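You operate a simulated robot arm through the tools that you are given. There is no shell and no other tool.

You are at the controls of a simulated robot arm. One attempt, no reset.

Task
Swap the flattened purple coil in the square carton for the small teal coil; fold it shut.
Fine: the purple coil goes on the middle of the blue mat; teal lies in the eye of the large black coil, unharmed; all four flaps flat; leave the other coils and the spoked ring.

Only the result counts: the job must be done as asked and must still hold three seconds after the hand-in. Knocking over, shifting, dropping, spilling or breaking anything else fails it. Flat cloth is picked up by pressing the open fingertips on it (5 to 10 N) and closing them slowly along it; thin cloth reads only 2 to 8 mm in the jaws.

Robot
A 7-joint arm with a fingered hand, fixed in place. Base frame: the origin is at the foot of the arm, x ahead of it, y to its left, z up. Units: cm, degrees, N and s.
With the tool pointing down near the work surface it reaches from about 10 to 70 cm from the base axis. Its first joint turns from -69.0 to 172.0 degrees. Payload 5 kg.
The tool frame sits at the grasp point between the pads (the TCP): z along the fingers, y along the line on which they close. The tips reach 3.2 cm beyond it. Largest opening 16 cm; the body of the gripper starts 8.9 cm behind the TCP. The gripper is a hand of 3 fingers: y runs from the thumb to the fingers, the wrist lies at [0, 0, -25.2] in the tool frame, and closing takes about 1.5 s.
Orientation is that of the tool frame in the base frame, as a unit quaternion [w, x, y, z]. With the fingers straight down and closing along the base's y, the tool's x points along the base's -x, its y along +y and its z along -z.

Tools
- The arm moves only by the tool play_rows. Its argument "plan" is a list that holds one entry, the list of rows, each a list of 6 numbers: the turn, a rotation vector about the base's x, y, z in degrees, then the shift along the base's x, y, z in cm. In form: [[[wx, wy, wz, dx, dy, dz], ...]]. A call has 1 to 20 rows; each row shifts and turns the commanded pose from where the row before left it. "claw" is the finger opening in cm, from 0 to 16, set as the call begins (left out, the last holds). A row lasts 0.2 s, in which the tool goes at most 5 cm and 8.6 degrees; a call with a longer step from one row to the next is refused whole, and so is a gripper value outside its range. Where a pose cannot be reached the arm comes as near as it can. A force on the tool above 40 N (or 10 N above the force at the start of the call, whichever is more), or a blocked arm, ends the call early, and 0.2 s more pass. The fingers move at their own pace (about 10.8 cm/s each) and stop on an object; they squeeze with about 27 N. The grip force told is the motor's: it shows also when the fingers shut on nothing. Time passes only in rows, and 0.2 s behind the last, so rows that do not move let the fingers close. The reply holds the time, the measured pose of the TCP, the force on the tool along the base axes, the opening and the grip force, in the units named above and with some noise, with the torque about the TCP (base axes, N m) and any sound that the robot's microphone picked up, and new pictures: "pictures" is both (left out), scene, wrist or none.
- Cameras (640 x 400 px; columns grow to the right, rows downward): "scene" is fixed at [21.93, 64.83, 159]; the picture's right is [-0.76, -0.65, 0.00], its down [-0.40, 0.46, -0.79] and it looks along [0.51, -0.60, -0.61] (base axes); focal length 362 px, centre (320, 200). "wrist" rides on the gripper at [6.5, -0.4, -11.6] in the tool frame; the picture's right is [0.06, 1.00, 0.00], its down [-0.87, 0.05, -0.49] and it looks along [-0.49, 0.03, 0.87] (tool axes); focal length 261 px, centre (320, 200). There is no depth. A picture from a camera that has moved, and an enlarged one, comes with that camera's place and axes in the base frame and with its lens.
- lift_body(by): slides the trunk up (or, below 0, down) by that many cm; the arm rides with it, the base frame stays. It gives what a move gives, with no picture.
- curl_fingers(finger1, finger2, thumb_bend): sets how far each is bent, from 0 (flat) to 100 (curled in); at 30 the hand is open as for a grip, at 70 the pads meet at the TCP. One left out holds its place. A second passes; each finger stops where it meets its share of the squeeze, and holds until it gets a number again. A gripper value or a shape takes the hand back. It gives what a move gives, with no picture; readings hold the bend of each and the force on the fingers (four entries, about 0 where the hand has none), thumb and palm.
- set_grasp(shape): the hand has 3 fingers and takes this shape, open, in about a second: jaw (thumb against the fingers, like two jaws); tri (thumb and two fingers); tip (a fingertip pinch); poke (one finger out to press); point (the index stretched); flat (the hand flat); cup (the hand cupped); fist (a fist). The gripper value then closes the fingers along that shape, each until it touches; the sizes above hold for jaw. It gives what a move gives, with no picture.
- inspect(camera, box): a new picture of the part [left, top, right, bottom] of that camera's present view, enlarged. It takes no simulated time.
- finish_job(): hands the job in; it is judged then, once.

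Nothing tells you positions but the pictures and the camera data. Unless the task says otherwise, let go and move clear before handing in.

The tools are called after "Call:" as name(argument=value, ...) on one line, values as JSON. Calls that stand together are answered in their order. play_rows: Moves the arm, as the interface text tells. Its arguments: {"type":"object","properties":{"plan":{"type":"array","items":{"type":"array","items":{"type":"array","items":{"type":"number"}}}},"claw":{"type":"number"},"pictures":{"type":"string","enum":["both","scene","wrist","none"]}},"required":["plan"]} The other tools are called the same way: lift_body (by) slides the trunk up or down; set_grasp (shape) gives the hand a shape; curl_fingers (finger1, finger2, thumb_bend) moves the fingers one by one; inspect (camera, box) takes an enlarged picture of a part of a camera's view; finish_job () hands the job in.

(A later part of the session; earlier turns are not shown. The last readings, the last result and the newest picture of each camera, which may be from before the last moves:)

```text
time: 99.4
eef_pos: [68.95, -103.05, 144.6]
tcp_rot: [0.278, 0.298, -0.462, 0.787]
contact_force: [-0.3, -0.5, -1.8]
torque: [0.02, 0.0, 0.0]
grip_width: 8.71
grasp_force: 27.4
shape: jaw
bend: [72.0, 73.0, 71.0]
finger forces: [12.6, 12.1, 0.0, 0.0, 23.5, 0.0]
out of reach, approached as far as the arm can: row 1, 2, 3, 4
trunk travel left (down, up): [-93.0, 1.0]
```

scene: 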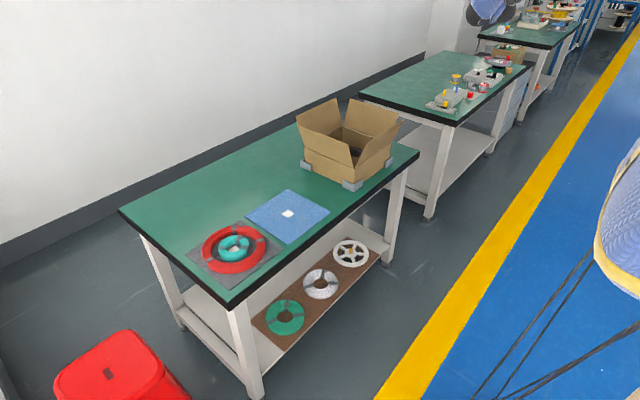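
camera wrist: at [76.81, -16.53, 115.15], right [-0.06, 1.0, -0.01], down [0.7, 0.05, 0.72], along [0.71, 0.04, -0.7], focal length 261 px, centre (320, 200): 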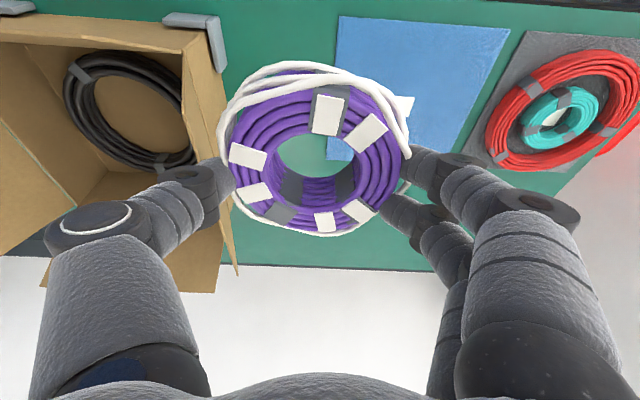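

Orientation is being kept but the arm has stretched out. I'll pull the hand back toward the body with the tool still pointing right-up, to make the elbow fold differently.

Call:
play_rows(plan=[[[0, 0, 0, -0.5, 2, -0.5], [0, 0, 0, -0.5, 2, -0.5], [0, 0, 0, -0.5, 2, -0.5], [0, 0, 0, -0.5, 2, -0.5], [0, 0, 0, -0.5, 2, -0.5], [0, 0, 0, -0.5, 2, -0.5], [0, 0, 0, -0.5, 2, -0.5], [0, 0, 0, -0.5, 2, -0.5], [0, 0, 0, -0.5, 2, -0.5], [0, 0, 0, -0.5, 2, -0.5], [0, 0, 0, 0, 0, 0]]], pictures="both")

```text
time: 101.8
eef_pos: [69.17, -103.79, 146.13]
tcp_rot: [0.282, 0.288, -0.454, 0.794]
contact_force: [-0.5, -0.1, -0.9]
torque: [0.02, -0.03, -0.01]
grip_width: 8.7
grasp_force: 26.9
shape: jaw
bend: [72.0, 73.0, 71.0]
finger forces: [12.6, 12.1, 0.0, 0.0, 23.4, 0.1]
out of reach, approached as far as the arm can: row 1, 2, 3, 4, 5, 6, 7, 8, 9, 10
trunk travel left (down, up): [-93.0, 1.0]
camera wrist: at [62.7, -92.22, 146.15], right [-0.75, -0.42, -0.51], down [0.45, 0.25, -0.86], along [0.48, -0.87, 0.0], focal length 261 px, centre (320, 200)
```

scene: 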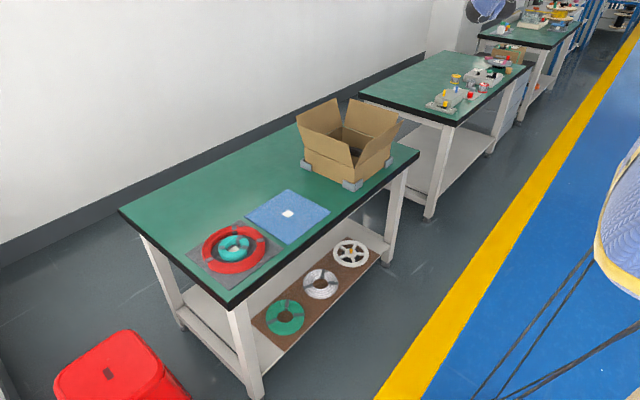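
wrist: 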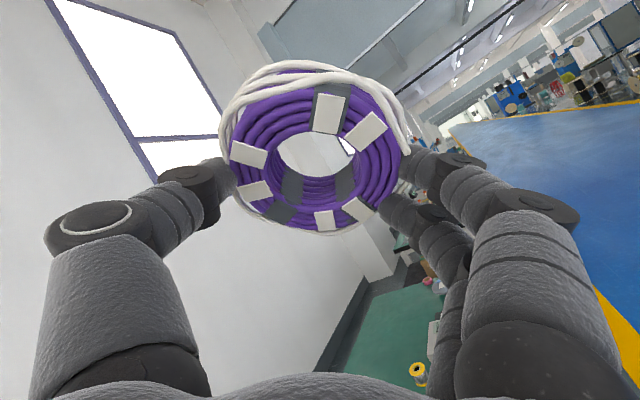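

This is a dead end in that orientation. I'll turn the tool back down while coming inward, then lower the trunk so the elbow is visible to the scene camera.

Call:
play_rows(plan=[[[8, 0, 0, 0, 1, -2], [8, 0, 0, 0, 2, -2], [8, 0, 0, 0, 2, -2], [8, 0, 0, 0, 3, -2], [8, 0, 0, 0, 3, -2], [8, 0, 0, 0, 3, -2], [8, 0, 0, 0, 3, -2], [8, 0, 0, 0, 3, -2], [8, 0, 0, 0, 3, -2], [8, 0, 0, -1, 3, -2], [8, 0, 0, -1, 3, -2], [8, 0, 0, -1, 3, -2], [0, 0, 0, -1, 3, 0], [0, 0, 0, -1, 3, 0], [0, 0, 0, -1, 3, 0], [0, 0, 0, -1, 3, 0], [0, 0, 0, -1, 3, 0], [0, 0, 0, 0, 3, 0], [0, 0, 0, 0, 0, 0]]], pictures="none")

Call:
lift_body(by=-20)

Call:
inspect(camera="scene", box=[320, 0, 640, 200])

```text
time: 105.8
eef_pos: [61.07, -53.82, 122.38]
tcp_rot: [0.023, -0.402, 0.894, -0.196]
contact_force: [-0.3, 0.2, -2.2]
torque: [0.03, -0.01, 0.03]
grip_width: 8.66
grasp_force: 27.0
shape: jaw
bend: [72.0, 73.0, 71.0]
finger forces: [12.3, 11.6, 0.0, 0.0, 22.9, 0.0]
trunk travel left (down, up): [-93.0, 1.0]
```

```text
time: 107.9
eef_pos: [61.13, -53.77, 102.44]
tcp_rot: [0.023, -0.402, 0.894, -0.197]
contact_force: [0.7, 0.2, -0.5]
torque: [0.01, 0.0, 0.02]
grip_width: 8.68
grasp_force: 27.5
shape: jaw
bend: [72.0, 73.0, 71.0]
finger forces: [12.3, 11.7, 0.0, 0.1, 22.9, 0.1]
trunk travel left (down, up): [-73.0, 21.0]
```

```text
2.00 times, centred on (480, 100) of scene
camera zoom: at [21.93, 64.83, 159.0], right [-0.76, -0.65, 0.0], down [-0.4, 0.46, -0.79], along [0.51, -0.6, -0.61], focal length 725 px, centre (0, 400)
```

zoom: 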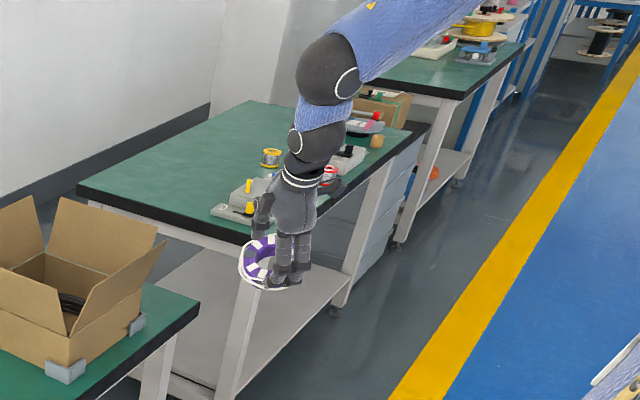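

I'll raise the hand, then lower the trunk more to bring the elbow into view.

Call:
play_rows(plan=[[[0, 0, 0, -1, 1, 2], [0, 0, 0, -1, 1, 2], [0, 0, 0, -1, 1, 2], [0, 0, 0, -1, 1, 2], [0, 0, 0, 0, 1, 2], [0, 0, 0, 0, 1, 2], [0, 0, 0, 0, 1, 2], [0, 0, 0, 0, 1, 2], [0, 0, 0, 0, 0, 0]]], pictures="none")

Call:
lift_body(by=-28)

Call:
inspect(camera="scene", box=[320, 0, 640, 200])

```text
time: 109.9
eef_pos: [57.22, -45.91, 118.28]
tcp_rot: [0.023, -0.402, 0.894, -0.196]
contact_force: [-0.1, 0.7, -1.8]
torque: [0.04, -0.01, -0.02]
grip_width: 8.7
grasp_force: 26.5
shape: jaw
bend: [72.0, 73.0, 71.0]
finger forces: [12.3, 11.6, 0.1, 0.0, 22.9, 0.0]
trunk travel left (down, up): [-73.0, 21.0]
```

```text
time: 112.8
eef_pos: [57.11, -45.77, 90.38]
tcp_rot: [0.023, -0.402, 0.894, -0.197]
contact_force: [0.0, 0.3, -1.3]
torque: [0.04, 0.0, -0.02]
grip_width: 8.65
grasp_force: 26.2
shape: jaw
bend: [72.0, 73.0, 71.0]
finger forces: [12.3, 11.6, 0.0, 0.0, 22.9, 0.0]
trunk travel left (down, up): [-45.0, 49.0]
```

```text
2.00 times, centred on (480, 100) of scene
camera zoom: at [21.93, 64.83, 159.0], right [-0.76, -0.65, 0.0], down [-0.4, 0.46, -0.79], along [0.51, -0.6, -0.61], focal length 725 px, centre (0, 400)
```

zoom: 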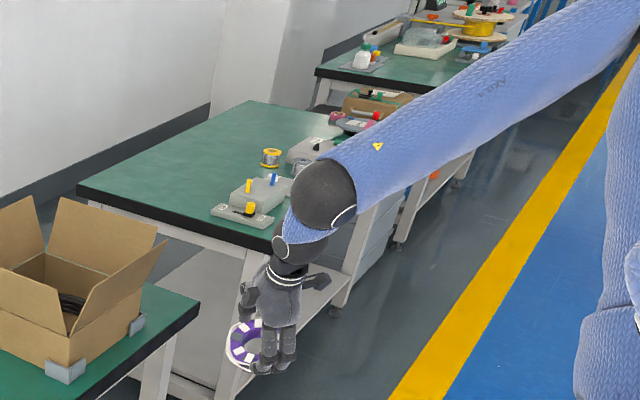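

The upper arm points nearly straight up with the elbow above the shoulder. I'll look at the shoulder area to locate it before planning how to swing the elbow outward.

Call:
inspect(camera="scene", box=[540, 0, 640, 400])

Call:
inspect(camera="scene", box=[540, 20, 640, 120])

Call:
inspect(camera="scene", box=[480, 240, 640, 400])

```text
1.00 times, centred on (590, 200) of scene (not enlarged: the box is as wide or as high as the picture)
camera zoom: at [21.93, 64.83, 159.0], right [-0.76, -0.65, 0.0], down [-0.4, 0.46, -0.79], along [0.51, -0.6, -0.61], focal length 362 px, centre (50, 200)
```

zoom: 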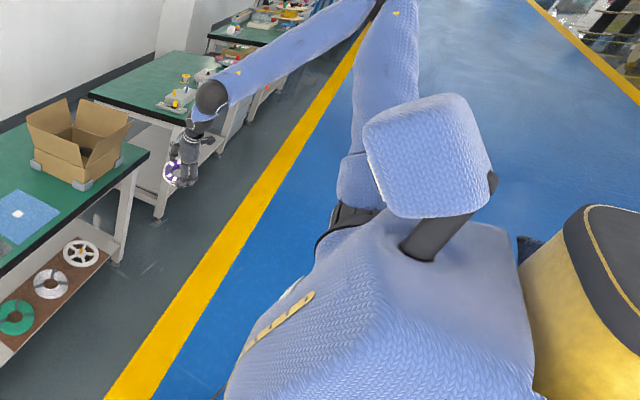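

```text
4.00 times, centred on (590, 70) of scene
camera zoom: at [21.93, 64.83, 159.0], right [-0.76, -0.65, 0.0], down [-0.4, 0.46, -0.79], along [0.51, -0.6, -0.61], focal length 1449 px, centre (-760, 720)
```

zoom: 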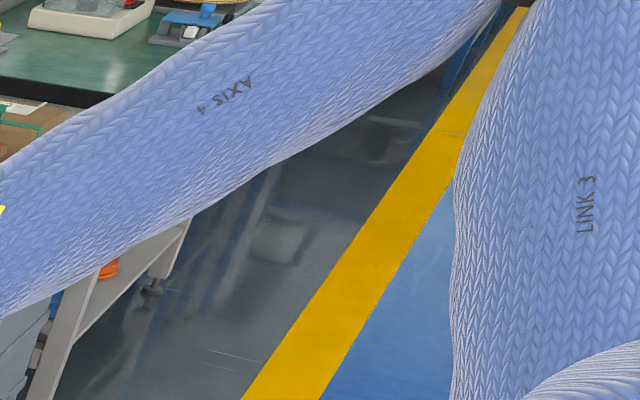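

```text
2.50 times, centred on (560, 320) of scene
camera zoom: at [21.93, 64.83, 159.0], right [-0.76, -0.65, 0.0], down [-0.4, 0.46, -0.79], along [0.51, -0.6, -0.61], focal length 906 px, centre (-280, -100)
```

zoom: 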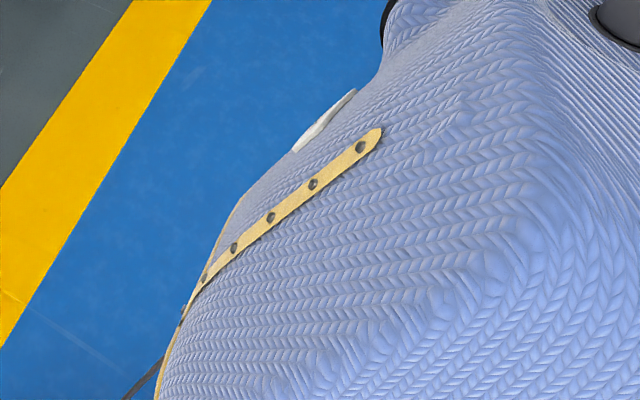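

The wider view shows the whole robot. The right shoulder is near (12,−20), and I can now see the elbow. I'll carry the arm rigidly around the shoulder (front, right, down, front), which should leave the elbow pointing outward. First, trunk up and hand out to the right-front.

Call:
lift_body(by=49)

Call:
play_rows(plan=[[[-4.01, -6.41, 1.45, 3.2, -2.8, -0.35], [-4.01, -6.41, 1.45, 3.5, -3, -0.35], [-4.01, -6.41, 1.45, 3.5, -3, -0.35], [-4.01, -6.41, 1.45, 3.5, -3, -0.35], [-4.01, -6.41, 1.45, 3.5, -3, -0.35], [-4.01, -6.41, 1.45, 3.5, -3, -0.35], [-4.01, -6.41, 1.45, 3.5, -3, -0.35], [0, 0, 0, 3.5, -3, -0.35], [0, 0, 0, 3.5, -3, -0.35], [0, 0, 0, 3.2, -2.8, -0.35], [0, 0, 0, 0, 0, 0]]], pictures="none")

Call:
inspect(camera="scene", box=[540, 0, 640, 400])

```text
refused: 49 is not a number from -40 to 40
```

```text
time: 115.2
eef_pos: [91.59, -75.38, 86.97]
tcp_rot: [0.28, -0.367, 0.707, -0.536]
contact_force: [0.5, -0.5, -0.9]
torque: [0.02, 0.04, 0.0]
grip_width: 8.68
grasp_force: 27.5
shape: jaw
bend: [72.0, 73.0, 71.0]
finger forces: [12.9, 11.6, 0.0, 0.1, 23.0, 0.0]
trunk travel left (down, up): [-45.0, 49.0]
```

```text
1.00 times, centred on (590, 200) of scene (not enlarged: the box is as wide or as high as the picture)
camera zoom: at [21.93, 64.83, 159.0], right [-0.76, -0.65, 0.0], down [-0.4, 0.46, -0.79], along [0.51, -0.6, -0.61], focal length 362 px, centre (50, 200)
```

zoom: 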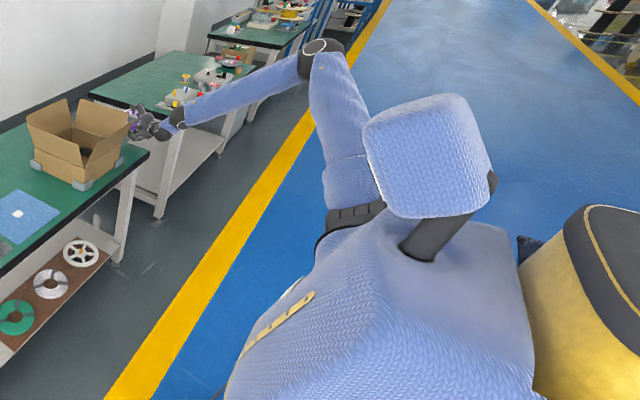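

The trunk lift was refused (max 40), so the hand moved at low height, but it touched nothing. I'll lift the trunk now in allowed steps.

Call:
lift_body(by=40)

```text
time: 119.0
eef_pos: [91.57, -75.49, 126.93]
tcp_rot: [0.279, -0.365, 0.708, -0.536]
contact_force: [-0.1, 0.3, -1.1]
torque: [0.07, 0.05, -0.02]
grip_width: 8.68
grasp_force: 27.7
shape: jaw
bend: [72.0, 73.0, 71.0]
finger forces: [12.9, 11.6, 0.0, 0.0, 22.8, 0.0]
trunk travel left (down, up): [-85.0, 9.0]
```

Next I rotate the arm rigidly about the shoulder to the right, through open aisle space.

Call:
play_rows(plan=[[[0, 0, -2.85, -2.86, -3.86, 0], [0, 0, -2.85, -3.05, -3.71, 0], [0, 0, -2.85, -3.22, -3.56, 0], [0, 0, -2.85, -3.4, -3.39, 0], [0, 0, -2.85, -3.56, -3.22, 0], [0, 0, -2.85, -3.72, -3.03, 0], [0, 0, -2.85, -3.86, -2.85, 0], [0, 0, -2.85, -4.0, -2.65, 0], [0, 0, -2.85, -4.13, -2.45, 0], [0, 0, -2.85, -4.25, -2.24, 0], [0, 0, -2.85, -4.35, -2.03, 0], [0, 0, -2.85, -4.45, -1.8, 0], [0, 0, -2.85, -4.53, -1.59, 0], [0, 0, -2.85, -4.6, -1.35, 0], [0, 0, -2.85, -4.67, -1.13, 0], [0, 0, -2.85, -4.72, -0.89, 0], [0, 0, -2.85, -4.75, -0.66, 0], [0, 0, -2.85, -4.78, -0.42, 0], [0, 0, -2.85, -4.8, -0.18, 0], [0, 0, 0, 0, 0, 0]]], pictures="wrist")

Call:
inspect(camera="scene", box=[540, 0, 640, 400])

```text
time: 123.2
eef_pos: [13.74, -116.73, 126.9]
tcp_rot: [0.005, -0.002, 0.796, -0.605]
contact_force: [-0.3, 0.2, -1.6]
torque: [0.05, -0.03, -0.06]
grip_width: 8.7
grasp_force: 26.8
shape: jaw
bend: [72.0, 73.0, 71.0]
finger forces: [13.0, 11.3, 0.0, 0.0, 22.8, 0.0]
trunk travel left (down, up): [-85.0, 9.0]
camera wrist: at [7.04, -105.74, 130.35], right [-0.06, 0.27, -0.96], down [0.86, 0.5, 0.08], along [0.5, -0.82, -0.26], focal length 261 px, centre (320, 200)
```

wrist: 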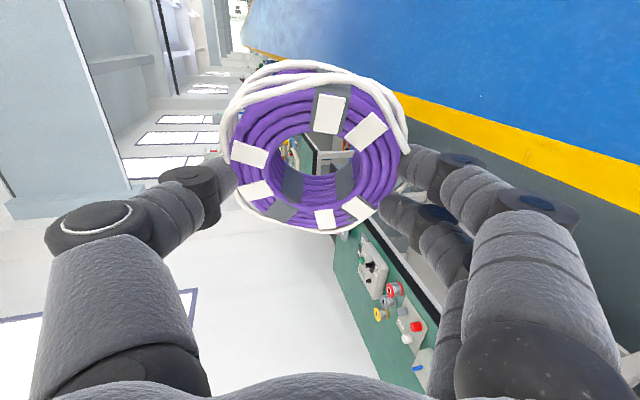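

```text
1.00 times, centred on (590, 200) of scene (not enlarged: the box is as wide or as high as the picture)
camera zoom: at [21.93, 64.83, 159.0], right [-0.76, -0.65, 0.0], down [-0.4, 0.46, -0.79], along [0.51, -0.6, -0.61], focal length 362 px, centre (50, 200)
```

zoom: 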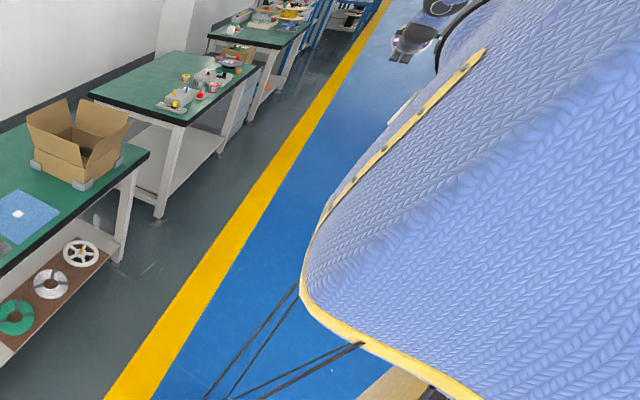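

The rigid swing worked fully. Next the arm rotates down at the robot's right side.

Call:
play_rows(plan=[[[2.8, 0, 0, 0, 1.43, -4.69], [2.8, 0, 0, 0, 1.66, -4.61], [2.8, 0, 0, 0, 1.88, -4.52], [2.8, 0, 0, 0, 2.1, -4.43], [2.8, 0, 0, 0, 2.32, -4.32], [2.8, 0, 0, 0, 2.52, -4.2], [2.8, 0, 0, 0, 2.73, -4.07], [2.8, 0, 0, 0, 2.92, -3.93], [2.8, 0, 0, 0, 3.11, -3.79], [2.8, 0, 0, 0, 3.29, -3.63], [2.8, 0, 0, 0, 3.46, -3.46], [2.8, 0, 0, 0, 3.63, -3.29], [2.8, 0, 0, 0, 3.79, -3.11], [2.8, 0, 0, 0, 3.93, -2.92], [2.8, 0, 0, 0, 4.07, -2.73], [2.8, 0, 0, 0, 4.2, -2.52], [2.8, 0, 0, 0, 4.32, -2.32], [2.8, 0, 0, 0, 4.43, -2.1], [0, 0, 0, 0, 0, 0]]], pictures="wrist")

Call:
inspect(camera="scene", box=[540, 0, 640, 400])

```text
time: 127.2
eef_pos: [13.64, -60.57, 62.35]
tcp_rot: [0.005, -0.001, 0.978, -0.208]
contact_force: [-0.3, 0.1, -1.2]
torque: [-0.02, -0.02, -0.02]
grip_width: 8.67
grasp_force: 27.7
shape: jaw
bend: [72.0, 73.0, 71.0]
finger forces: [12.9, 10.8, 0.1, 0.1, 23.1, 0.1]
trunk travel left (down, up): [-85.0, 9.0]
camera wrist: at [6.95, -56.22, 72.98], right [-0.06, 0.91, -0.41], down [0.86, 0.25, 0.44], along [0.5, -0.32, -0.8], focal length 261 px, centre (320, 200)
```

wrist: 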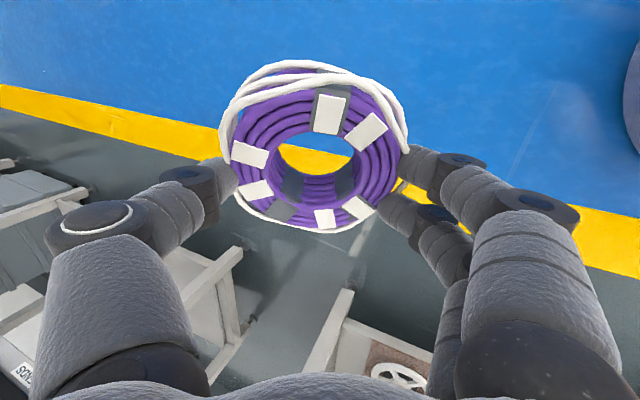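

```text
1.00 times, centred on (590, 200) of scene (not enlarged: the box is as wide or as high as the picture)
camera zoom: at [21.93, 64.83, 159.0], right [-0.76, -0.65, 0.0], down [-0.4, 0.46, -0.79], along [0.51, -0.6, -0.61], focal length 362 px, centre (50, 200)
```

zoom: 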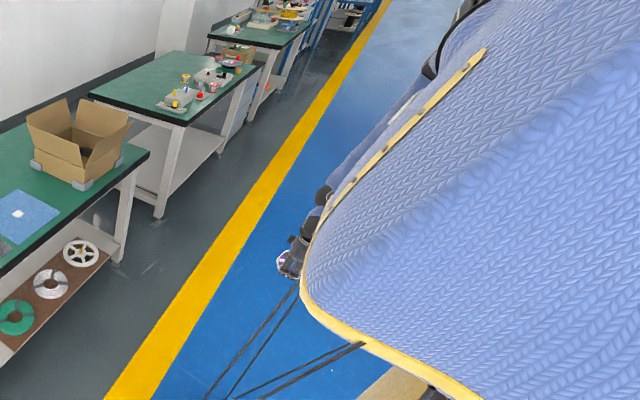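

That worked as planned. Now the last leg: rotating forward, stopping short of the table.

Call:
play_rows(plan=[[[0, -2.8, 0, 4.48, 0, 0.16], [0, -2.8, 0, 4.46, 0, 0.38], [0, -2.8, 0, 4.44, 0, 0.6], [0, -2.8, 0, 4.4, 0, 0.82], [0, -2.8, 0, 4.36, 0, 1.03], [0, -2.8, 0, 4.3, 0, 1.24], [0, -2.8, 0, 4.24, 0, 1.45], [0, -2.8, 0, 4.16, 0, 1.66], [0, -2.8, 0, 4.08, 0, 1.86], [0, -2.8, 0, 3.98, 0, 2.05], [0, -2.8, 0, 3.88, 0, 2.25], [0, -2.8, 0, 3.76, 0, 2.43], [0, 0, 0, 0, 0, 0]]], pictures="wrist")

Call:
inspect(camera="scene", box=[540, 0, 640, 400])

```text
time: 130.0
eef_pos: [64.39, -60.68, 78.23]
tcp_rot: [0.288, 0.059, 0.935, -0.199]
contact_force: [1.0, -0.3, -2.2]
torque: [0.06, 0.02, 0.01]
grip_width: 8.71
grasp_force: 26.6
shape: jaw
bend: [72.0, 73.0, 71.0]
finger forces: [13.0, 10.3, 0.1, 0.0, 23.0, 0.0]
trunk travel left (down, up): [-85.0, 9.0]
camera wrist: at [52.84, -56.33, 83.44], right [0.17, 0.91, -0.37], down [0.48, 0.25, 0.84], along [0.86, -0.32, -0.39], focal length 261 px, centre (320, 200)
```

wrist: 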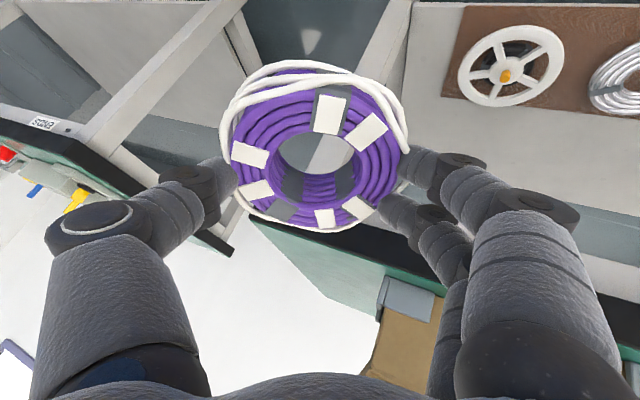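

```text
1.00 times, centred on (590, 200) of scene (not enlarged: the box is as wide or as high as the picture)
camera zoom: at [21.93, 64.83, 159.0], right [-0.76, -0.65, 0.0], down [-0.4, 0.46, -0.79], along [0.51, -0.6, -0.61], focal length 362 px, centre (50, 200)
```

zoom: 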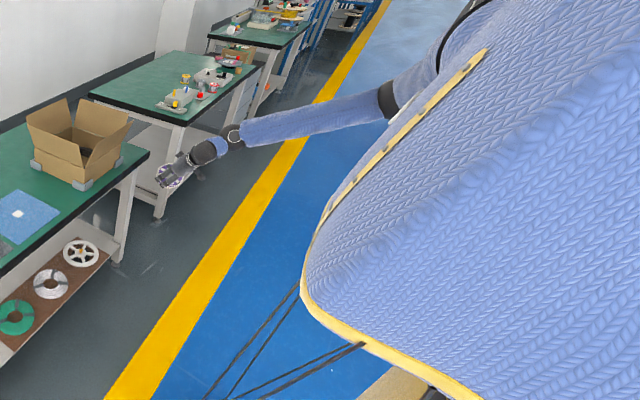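

The elbow is now low and out to the right. I'll raise the hand and bring the tool back to the 16° forward-tilt orientation, then sweep left in front of the table.

Call:
play_rows(plan=[[[0, 0, 0, -0.5, 1, 3], [0, 0, 0, -0.5, 1, 3], [3.65, 3, 1.67, 0, 2, 3], [3.65, 3, 1.67, 0, 2, 3], [3.65, 3, 1.67, 0, 2, 3], [3.65, 3, 1.67, 0, 2, 3], [3.65, 3, 1.67, 0, 2, 3], [3.65, 3, 1.67, 0, 2, 3], [0, 0, 0, 0, 2, 3], [0, 0, 0, 0, 2, 3], [0, 0, 0, 0, 3, 0], [0, 0, 0, 0, 3, 0], [0, 0, 0, 0, 3, 0], [0, 0, 0, 0, 3, 0], [0, 0, 0, 0, 3, 0], [0, 0, 0, 0, 3, 0], [0, 0, 0, 0, 3, 0], [0, 0, 0, 0, 3, 0], [0, 0, 0, 0, 0, 0]]], pictures="scene")

Call:
inspect(camera="scene", box=[540, 0, 640, 400])

```text
time: 134.0
eef_pos: [63.25, -18.74, 108.13]
tcp_rot: [0.141, 0.0, 0.99, 0.0]
contact_force: [0.0, 0.4, -0.7]
torque: [0.04, -0.04, -0.02]
grip_width: 8.63
grasp_force: 27.1
shape: jaw
bend: [72.0, 73.0, 71.0]
finger forces: [12.3, 9.5, 0.0, 0.0, 22.6, 0.1]
trunk travel left (down, up): [-85.0, 9.0]
```

scene: 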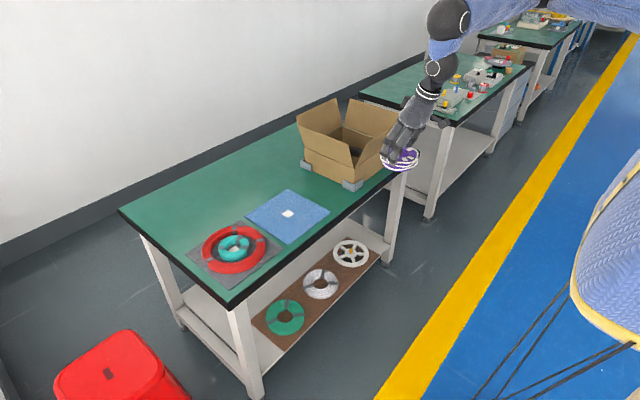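

```text
1.00 times, centred on (590, 200) of scene (not enlarged: the box is as wide or as high as the picture)
camera zoom: at [21.93, 64.83, 159.0], right [-0.76, -0.65, 0.0], down [-0.4, 0.46, -0.79], along [0.51, -0.6, -0.61], focal length 362 px, centre (50, 200)
```

zoom: 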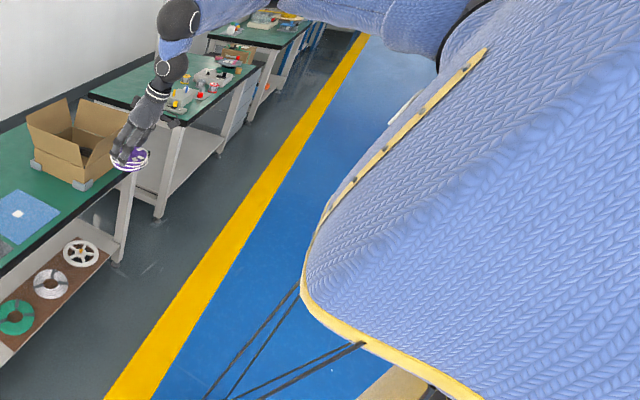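

All rows were reachable this time. Continuing left and then extending over the mat.

Call:
play_rows(plan=[[[0, 0, 0, 0, 2.5, 0], [0, 0, 0, 0, 2.5, 0], [0, 0, 0, 0, 2.5, 0], [0, 0, 0, 0, 2.5, 0], [0, 0, 0, 0, 2.5, 0], [0, 0, 0, 0, 2.3, 0], [0, 0, 0, 0, 1, 0], [0, 0, 0, 2, 0, 0], [0, 0, 0, 2.5, 0, 0], [0, 0, 0, 2.5, 0, 0], [0, 0, 0, 2.5, 0, 0], [0, 0, 0, 2.5, 0, 0], [0, 0, 0, 2.5, 0, 0], [0, 0, 0, 2.5, 0, 0], [0, 0, 0, 2.5, 0, 0], [0, 0, 0, 0, 0, 0]]], pictures="both")

```text
time: 137.4
eef_pos: [82.9, -2.72, 108.26]
tcp_rot: [0.139, -0.001, 0.99, 0.001]
contact_force: [1.3, 0.1, -1.0]
torque: [0.02, 0.01, 0.02]
grip_width: 8.64
grasp_force: 26.8
shape: jaw
bend: [72.0, 73.0, 71.0]
finger forces: [12.3, 8.9, 0.0, 0.0, 22.3, 0.1]
trunk travel left (down, up): [-85.0, 9.0]
camera wrist: at [73.29, -3.32, 117.59], right [-0.06, 1.0, -0.02], down [0.7, 0.06, 0.71], along [0.71, 0.03, -0.7], focal length 261 px, centre (320, 200)
```

scene: 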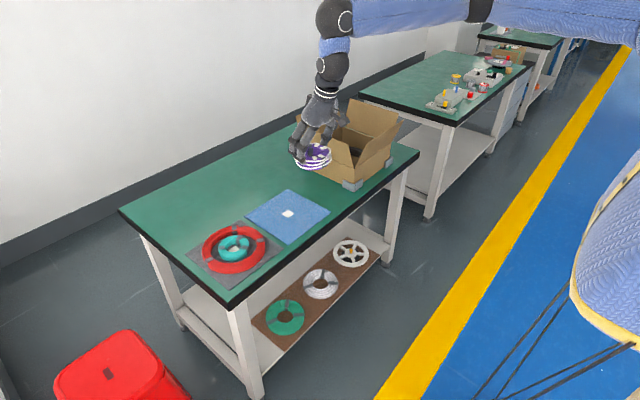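
wrist: 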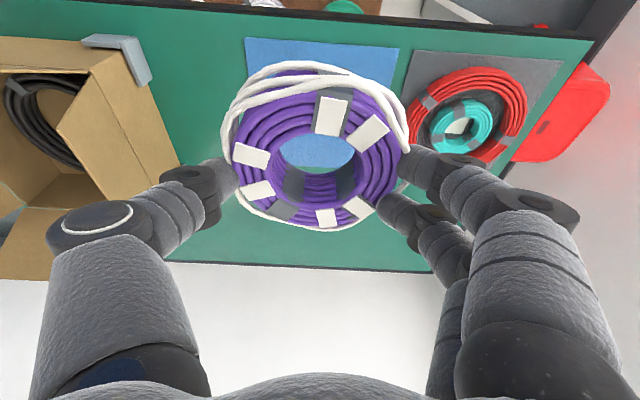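

The arm now reaches over the mat zone. I'll extend to the mat centre and lower to just above it.

Call:
play_rows(plan=[[[0, 0, 0, 2, 0, -1], [0, 0, 0, 2, 0, -2], [0, 0, 0, 2, 0, -2], [0, 0, 0, 2, 0, -2], [0, 0, 0, 2, 0, -2], [0, 0, 0, 1.4, 0, -2], [0, 0, 0, 0, 0, -2], [0, 0, 0, 0, 0, -2], [0, 0, 0, 0, 0, -2], [0, 0, 0, 0, 0, -2], [0, 0, 0, 0, 0, -2], [0, 0, 0, 0, 0, 0]]], pictures="both")

Call:
inspect(camera="scene", box=[220, 130, 360, 270])

Call:
inspect(camera="wrist", box=[180, 0, 460, 240])

```text
time: 140.0
eef_pos: [94.22, -2.88, 87.22]
tcp_rot: [0.139, 0.0, 0.99, -0.001]
contact_force: [-0.3, 0.3, -1.6]
torque: [0.01, -0.01, 0.0]
grip_width: 8.46
grasp_force: 26.8
shape: jaw
bend: [72.0, 74.0, 71.0]
finger forces: [14.2, 10.9, 0.1, 0.0, 21.9, 0.0]
trunk travel left (down, up): [-85.0, 9.0]
camera wrist: at [84.68, -3.26, 96.54], right [-0.06, 1.0, -0.02], down [0.7, 0.05, 0.71], along [0.71, 0.03, -0.7], focal length 261 px, centre (320, 200)
```

scene: 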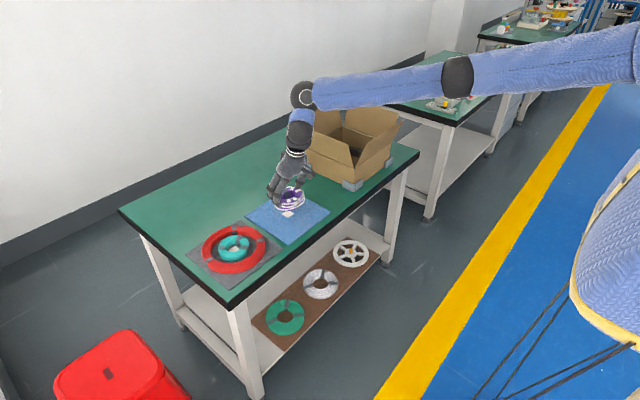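
wrist: 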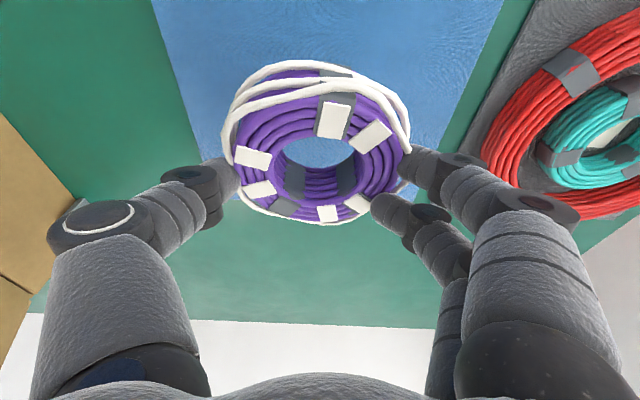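

```text
2.86 times, centred on (290, 200) of scene
camera zoom: at [21.93, 64.83, 159.0], right [-0.76, -0.65, 0.0], down [-0.4, 0.46, -0.79], along [0.51, -0.6, -0.61], focal length 1035 px, centre (406, 200)
```

zoom: 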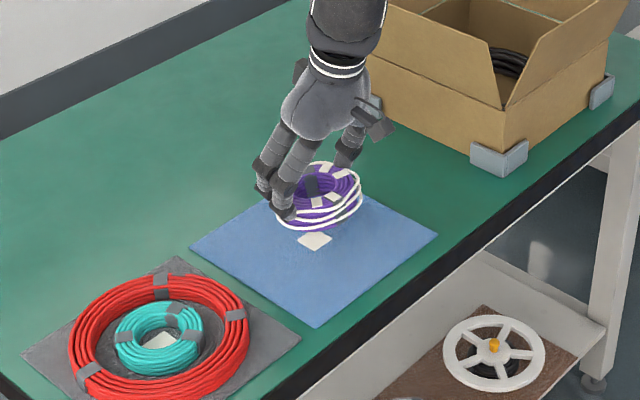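

```text
1.67 times, centred on (320, 120) of wrist
camera zoom: at [84.68, -3.26, 96.54], right [-0.06, 1.0, -0.02], down [0.7, 0.05, 0.71], along [0.71, 0.03, -0.7], focal length 434 px, centre (320, 333)
```

zoom: 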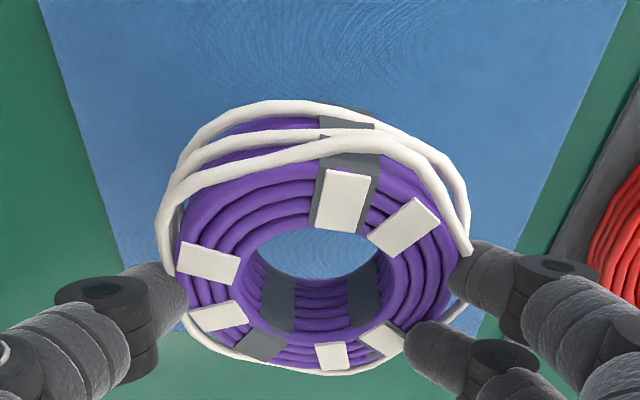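

The coil hangs over the mat centre within a few millimetres. I'll lower gently until it touches.

Call:
play_rows(plan=[[[0, 0, 0, -0.1, -0.2, -1], [0, 0, 0, 0, 0, -1], [0, 0, 0, 0, 0, -1], [0, 0, 0, 0, 0, -0.7], [0, 0, 0, 0, 0, -0.5], [0, 0, 0, 0, 0, -0.3], [0, 0, 0, 0, 0, -0.2], [0, 0, 0, 0, 0, 0]]], pictures="wrist")

Call:
inspect(camera="scene", box=[250, 160, 330, 250])

```text
time: 141.8
eef_pos: [94.22, -3.02, 82.35]
tcp_rot: [0.139, 0.0, 0.99, 0.0]
contact_force: [0.3, 1.0, -1.7]
torque: [0.04, -0.01, 0.0]
grip_width: 8.48
grasp_force: 27.0
shape: jaw
bend: [72.0, 74.0, 71.0]
finger forces: [14.1, 10.9, 0.1, 0.1, 21.8, 0.0]
trunk travel left (down, up): [-85.0, 9.0]
camera wrist: at [84.7, -3.5, 91.79], right [-0.06, 1.0, -0.02], down [0.7, 0.06, 0.71], along [0.71, 0.03, -0.7], focal length 261 px, centre (320, 200)
```

wrist: 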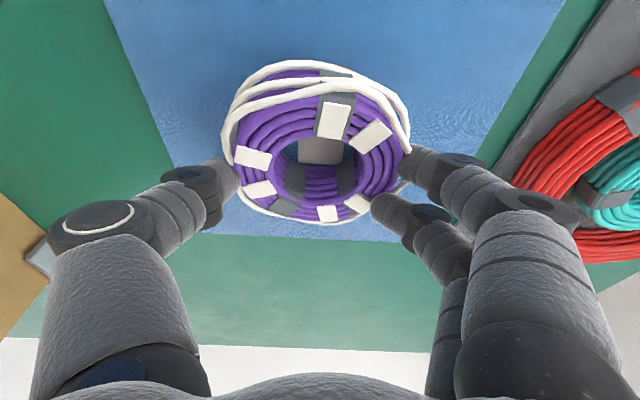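

```text
4.44 times, centred on (290, 205) of scene
camera zoom: at [21.93, 64.83, 159.0], right [-0.76, -0.65, 0.0], down [-0.4, 0.46, -0.79], along [0.51, -0.6, -0.61], focal length 1610 px, centre (453, 178)
```

zoom: 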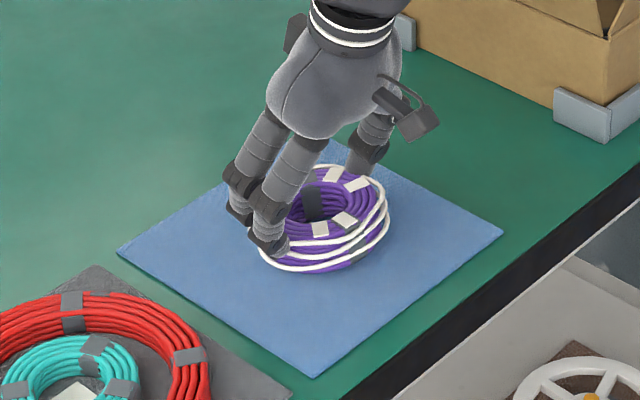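

The white mark shows through the coil's hole, so it is well centred. A little further down until contact.

Call:
play_rows(plan=[[[0, 0, 0, 0, 0, -0.2], [0, 0, 0, 0, 0, -0.2], [0, 0, 0, 0, 0, -0.2], [0, 0, 0, 0, 0, -0.15], [0, 0, 0, 0, 0, 0]]], pictures="none")

```text
time: 143.0
eef_pos: [94.29, -2.94, 82.18]
tcp_rot: [0.141, 0.0, 0.99, 0.0]
contact_force: [-6.8, -2.2, 25.7]
torque: [0.75, -0.44, 0.12]
grip_width: 8.57
grasp_force: 26.9
shape: jaw
bend: [72.0, 76.0, 71.0]
finger forces: [12.9, 40.4, 0.1, 0.1, 25.0, 0.0]
trunk travel left (down, up): [-85.0, 9.0]
```

It is touching the mat with some force. I'll ease off slightly, then open the fingers gently.

Call:
play_rows(plan=[[[0, 0, 0, 0, 0, 0.15], [0, 0, 0, 0, 0, 0.1], [0, 0, 0, 0, 0, 0]]], pictures="none")

Call:
play_rows(plan=[[[0, 0, 0, 0, 0, 0], [0, 0, 0, 0, 0, 0], [0, 0, 0, 0, 0, 0], [0, 0, 0, 0, 0, 0]]], claw=12, pictures="wrist")

Call:
inspect(camera="scene", box=[250, 160, 330, 250])

```text
time: 143.8
eef_pos: [94.13, -3.06, 82.14]
tcp_rot: [0.14, 0.001, 0.99, -0.001]
contact_force: [-1.4, -0.8, 16.3]
torque: [0.48, -0.46, 0.05]
grip_width: 8.56
grasp_force: 26.8
shape: jaw
bend: [72.0, 75.0, 71.0]
finger forces: [14.1, 33.0, 0.1, 0.0, 23.5, 0.1]
trunk travel left (down, up): [-85.0, 9.0]
```

```text
time: 144.8
eef_pos: [94.3, -3.04, 81.96]
tcp_rot: [0.14, 0.0, 0.99, -0.001]
contact_force: [-0.3, 0.1, -0.9]
torque: [0.02, 0.0, -0.01]
grip_width: 11.97
grasp_force: 0.1
shape: jaw
bend: [63.0, 63.0, 60.0]
finger forces: [0.0, 0.0, 0.1, 0.0, 0.0, 0.0]
trunk travel left (down, up): [-85.0, 9.0]
camera wrist: at [84.71, -3.49, 91.27], right [-0.06, 1.0, -0.02], down [0.7, 0.06, 0.71], along [0.71, 0.03, -0.7], focal length 261 px, centre (320, 200)
```

wrist: 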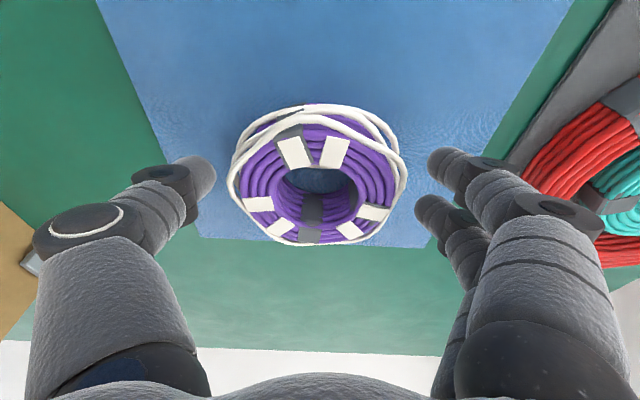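

```text
4.44 times, centred on (290, 205) of scene
camera zoom: at [21.93, 64.83, 159.0], right [-0.76, -0.65, 0.0], down [-0.4, 0.46, -0.79], along [0.51, -0.6, -0.61], focal length 1610 px, centre (453, 178)
```

zoom: 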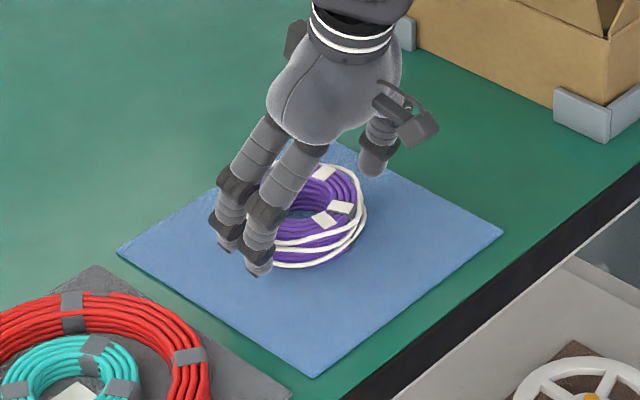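

On release the coil slid a bit forward. I'll lift the hand clear and measure where it lies.

Call:
play_rows(plan=[[[0, 0, 0, 0, 0, 1], [0, 0, 0, 0, 0, 2], [0, 0, 0, 0, 0, 2], [0, 0, 0, -2, 0, 2], [0, 0, 0, -2, 0, 2], [0, 0, 0, -2, 0, 2], [0, 0, 0, -2, 0, 2], [0, 0, 0, 0, 0, 2], [0, 0, 0, 0, 0, 0]]], pictures="wrist")

Call:
inspect(camera="scene", box=[240, 170, 340, 250])

Call:
inspect(camera="wrist", box=[200, 80, 440, 260])

```text
time: 146.8
eef_pos: [86.05, -2.94, 96.92]
tcp_rot: [0.139, 0.0, 0.99, 0.0]
contact_force: [0.4, 0.0, -0.1]
torque: [0.06, -0.05, 0.0]
grip_width: 12.0
grasp_force: 0.1
shape: jaw
bend: [63.0, 63.0, 60.0]
finger forces: [0.0, 0.0, 0.0, 0.0, 0.1, 0.0]
trunk travel left (down, up): [-85.0, 9.0]
camera wrist: at [76.53, -3.4, 106.25], right [-0.06, 1.0, -0.02], down [0.7, 0.05, 0.71], along [0.71, 0.03, -0.7], focal length 261 px, centre (320, 200)
```

wrist: 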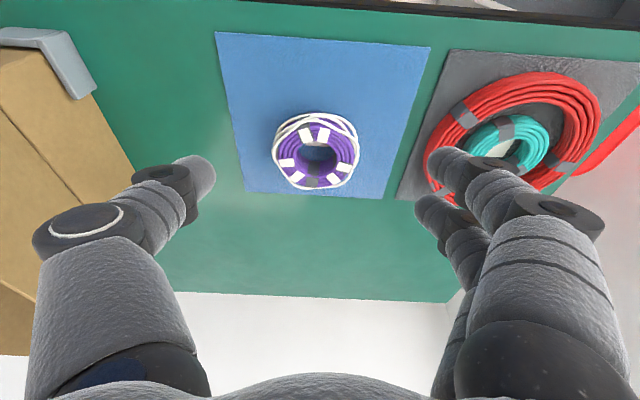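

```text
5.00 times, centred on (290, 210) of scene
camera zoom: at [21.93, 64.83, 159.0], right [-0.76, -0.65, 0.0], down [-0.4, 0.46, -0.79], along [0.51, -0.6, -0.61], focal length 1812 px, centre (470, 150)
```

zoom: 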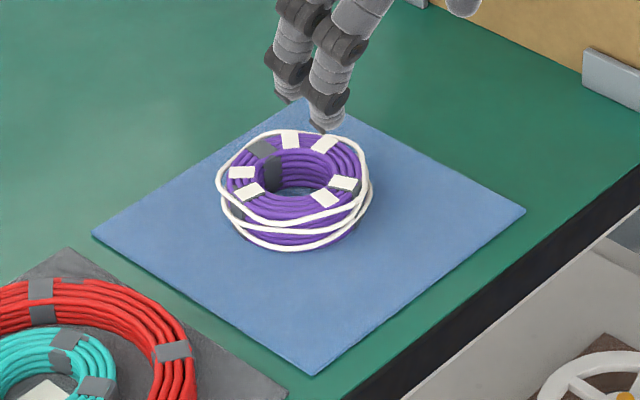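

```text
2.22 times, centred on (320, 170) of wrist
camera zoom: at [76.53, -3.4, 106.25], right [-0.06, 1.0, -0.02], down [0.7, 0.05, 0.71], along [0.71, 0.03, -0.7], focal length 579 px, centre (320, 267)
```

zoom: 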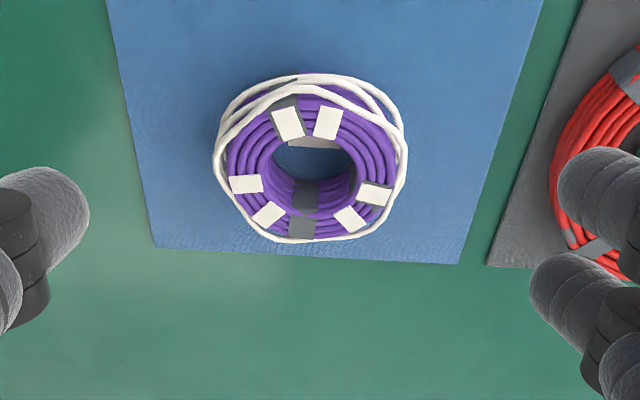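

The coil lies about 1.3 cm too far in x. There's free room around it now, so I'll regrip it lower and more securely, then shift it back.

Call:
play_rows(plan=[[[0, 0, 0, 2, 0, 0], [0, 0, 0, 2.5, 0, -1], [0, 0, 0, 2.5, 0, -2], [0, 0, 0, 2.4, 0, -2], [0, 0, 0, 0, 0, -2], [0, 0, 0, 0, 0, -2], [0, 0, 0, 0, 0, -2], [0, 0, 0, 0, 0, -2], [0, 0, 0, 0, 0, -1.5], [0, 0, 0, 0, 0, -1], [0, 0, 0, 0, 0, -0.7], [0, 0, 0, 0, 0, -0.3], [0, 0, 0, 0, 0, 0]]], pictures="wrist")

Call:
inspect(camera="scene", box=[240, 170, 340, 250])

```text
time: 149.6
eef_pos: [95.66, -3.02, 80.58]
tcp_rot: [0.14, 0.0, 0.99, -0.001]
contact_force: [0.3, -0.8, 0.7]
torque: [0.0, 0.01, -0.03]
grip_width: 11.97
grasp_force: 0.1
shape: jaw
bend: [63.0, 63.0, 60.0]
finger forces: [0.0, 0.1, 0.0, 0.0, 0.0, 0.0]
trunk travel left (down, up): [-85.0, 9.0]
camera wrist: at [86.13, -3.51, 89.83], right [-0.06, 1.0, -0.02], down [0.7, 0.06, 0.71], along [0.71, 0.03, -0.7], focal length 261 px, centre (320, 200)
```

wrist: 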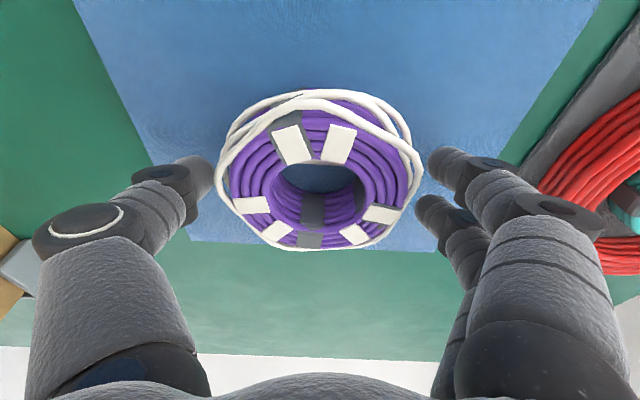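

```text
5.00 times, centred on (290, 210) of scene
camera zoom: at [21.93, 64.83, 159.0], right [-0.76, -0.65, 0.0], down [-0.4, 0.46, -0.79], along [0.51, -0.6, -0.61], focal length 1812 px, centre (470, 150)
```

zoom: 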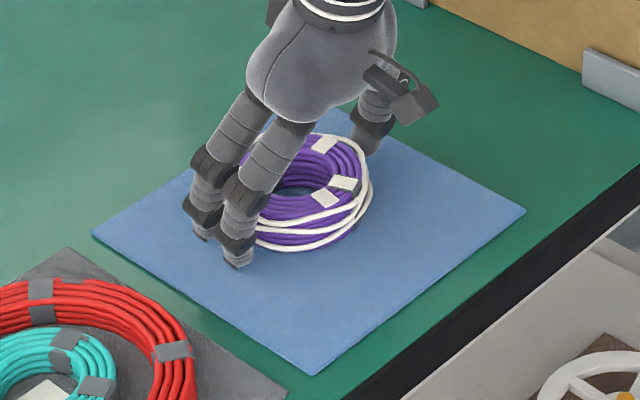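

Alignment looks right. I'll close gradually, which also shows how the grip force builds (useful for the teal coil).

Call:
play_rows(plan=[[[0, 0, 0, 0, 0, -0.1], [0, 0, 0, 0, 0, 0], [0, 0, 0, 0, 0, 0]]], claw=9.6, pictures="none")

Call:
play_rows(plan=[[[0, 0, 0, 0, 0, 0], [0, 0, 0, 0, 0, 0], [0, 0, 0, 0, 0, 0]]], claw=9.2, pictures="wrist")

```text
time: 150.4
eef_pos: [95.77, -3.1, 80.28]
tcp_rot: [0.139, 0.0, 0.99, 0.0]
contact_force: [-0.4, -0.3, 0.3]
torque: [-0.01, -0.01, 0.0]
grip_width: 9.67
grasp_force: 0.0
shape: jaw
bend: [71.0, 71.0, 70.0]
finger forces: [0.1, 0.0, 0.0, 0.0, 0.1, 0.0]
trunk travel left (down, up): [-85.0, 9.0]
```

```text
time: 151.2
eef_pos: [95.7, -3.1, 80.35]
tcp_rot: [0.139, 0.001, 0.99, -0.002]
contact_force: [-0.5, -1.0, -0.3]
torque: [-0.01, 0.01, 0.01]
grip_width: 9.27
grasp_force: 0.0
shape: jaw
bend: [71.0, 71.0, 70.0]
finger forces: [0.1, 0.0, 0.1, 0.0, 0.4, 0.0]
trunk travel left (down, up): [-85.0, 9.0]
camera wrist: at [86.1, -3.56, 89.71], right [-0.06, 1.0, -0.02], down [0.7, 0.06, 0.71], along [0.71, 0.03, -0.7], focal length 261 px, centre (320, 200)
```

wrist: 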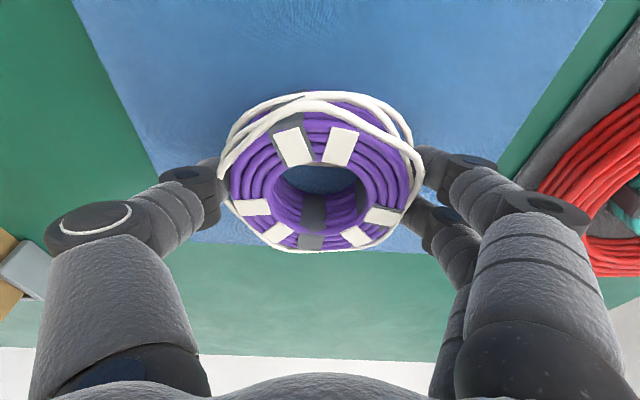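

Call:
play_rows(plan=[[[0, 0, 0, 0, 0, 0], [0, 0, 0, 0, 0, 0], [0, 0, 0, 0, 0, 0]]], claw=9.0, pictures="none")

```text
time: 152.0
eef_pos: [95.72, -3.09, 80.42]
tcp_rot: [0.139, 0.0, 0.99, 0.0]
contact_force: [0.5, -1.4, 0.4]
torque: [0.0, 0.02, -0.02]
grip_width: 9.14
grasp_force: 0.0
shape: jaw
bend: [71.0, 71.0, 70.0]
finger forces: [0.0, 0.2, 0.0, 0.0, 0.8, 0.0]
trunk travel left (down, up): [-85.0, 9.0]
```

Call:
play_rows(plan=[[[0, 0, 0, 0, 0, 0], [0, 0, 0, 0, 0, 0], [0, 0, 0, 0, 0, 0]]], claw=8.8, pictures="none")

Call:
play_rows(plan=[[[0, 0, 0, 0, 0, 0], [0, 0, 0, 0, 0, 0], [0, 0, 0, 0, 0, 0]]], claw=8.6, pictures="none")

```text
time: 152.8
eef_pos: [95.56, -3.23, 80.43]
tcp_rot: [0.139, 0.0, 0.99, -0.001]
contact_force: [0.2, -0.3, -1.5]
torque: [0.01, -0.02, 0.01]
grip_width: 8.66
grasp_force: 27.5
shape: jaw
bend: [72.0, 72.0, 70.0]
finger forces: [12.1, 12.2, 0.0, 0.0, 23.9, 0.0]
trunk travel left (down, up): [-85.0, 9.0]
```

```text
time: 153.6
eef_pos: [95.72, -3.05, 80.48]
tcp_rot: [0.14, 0.0, 0.99, -0.001]
contact_force: [-0.4, -0.5, -0.5]
torque: [0.01, -0.01, 0.0]
grip_width: 8.65
grasp_force: 27.0
shape: jaw
bend: [72.0, 72.0, 70.0]
finger forces: [12.2, 12.3, 0.0, 0.0, 24.0, 0.0]
trunk travel left (down, up): [-85.0, 9.0]
```

It is firmly held. Lift slightly, shift −1.35 cm in x, set down.

Call:
play_rows(plan=[[[0, 0, 0, 0, 0, 0.3], [0, 0, 0, 0, 0, 0.3], [0, 0, 0, -0.5, 0, 0], [0, 0, 0, -0.5, 0.05, 0], [0, 0, 0, -0.35, 0.05, 0], [0, 0, 0, 0, 0, -0.3], [0, 0, 0, 0, 0, -0.2], [0, 0, 0, 0, 0, 0]]], pictures="wrist")

Call:
inspect(camera="wrist", box=[200, 60, 440, 260])

```text
time: 155.4
eef_pos: [94.24, -2.87, 80.61]
tcp_rot: [0.139, 0.001, 0.99, 0.0]
contact_force: [-0.4, 0.7, -1.8]
torque: [-0.02, 0.02, 0.01]
grip_width: 8.64
grasp_force: 27.1
shape: jaw
bend: [72.0, 72.0, 70.0]
finger forces: [12.1, 12.3, 0.0, 0.0, 24.0, 0.1]
trunk travel left (down, up): [-85.0, 9.0]
camera wrist: at [84.66, -3.37, 89.75], right [-0.06, 1.0, -0.02], down [0.7, 0.05, 0.71], along [0.71, 0.03, -0.7], focal length 261 px, centre (320, 200)
```

wrist: 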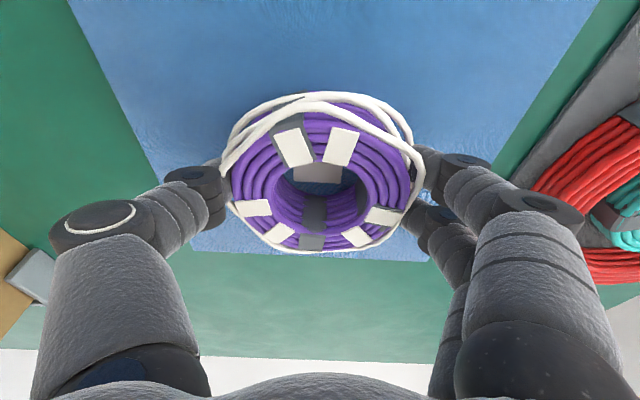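

```text
2.00 times, centred on (320, 160) of wrist
camera zoom: at [84.66, -3.37, 89.75], right [-0.06, 1.0, -0.02], down [0.7, 0.05, 0.71], along [0.71, 0.03, -0.7], focal length 521 px, centre (320, 280)
```

zoom: 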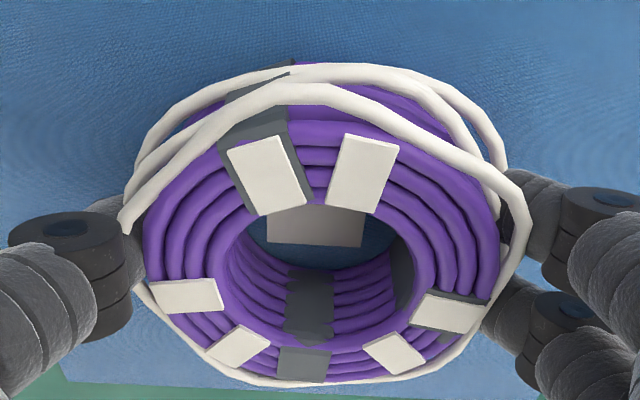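

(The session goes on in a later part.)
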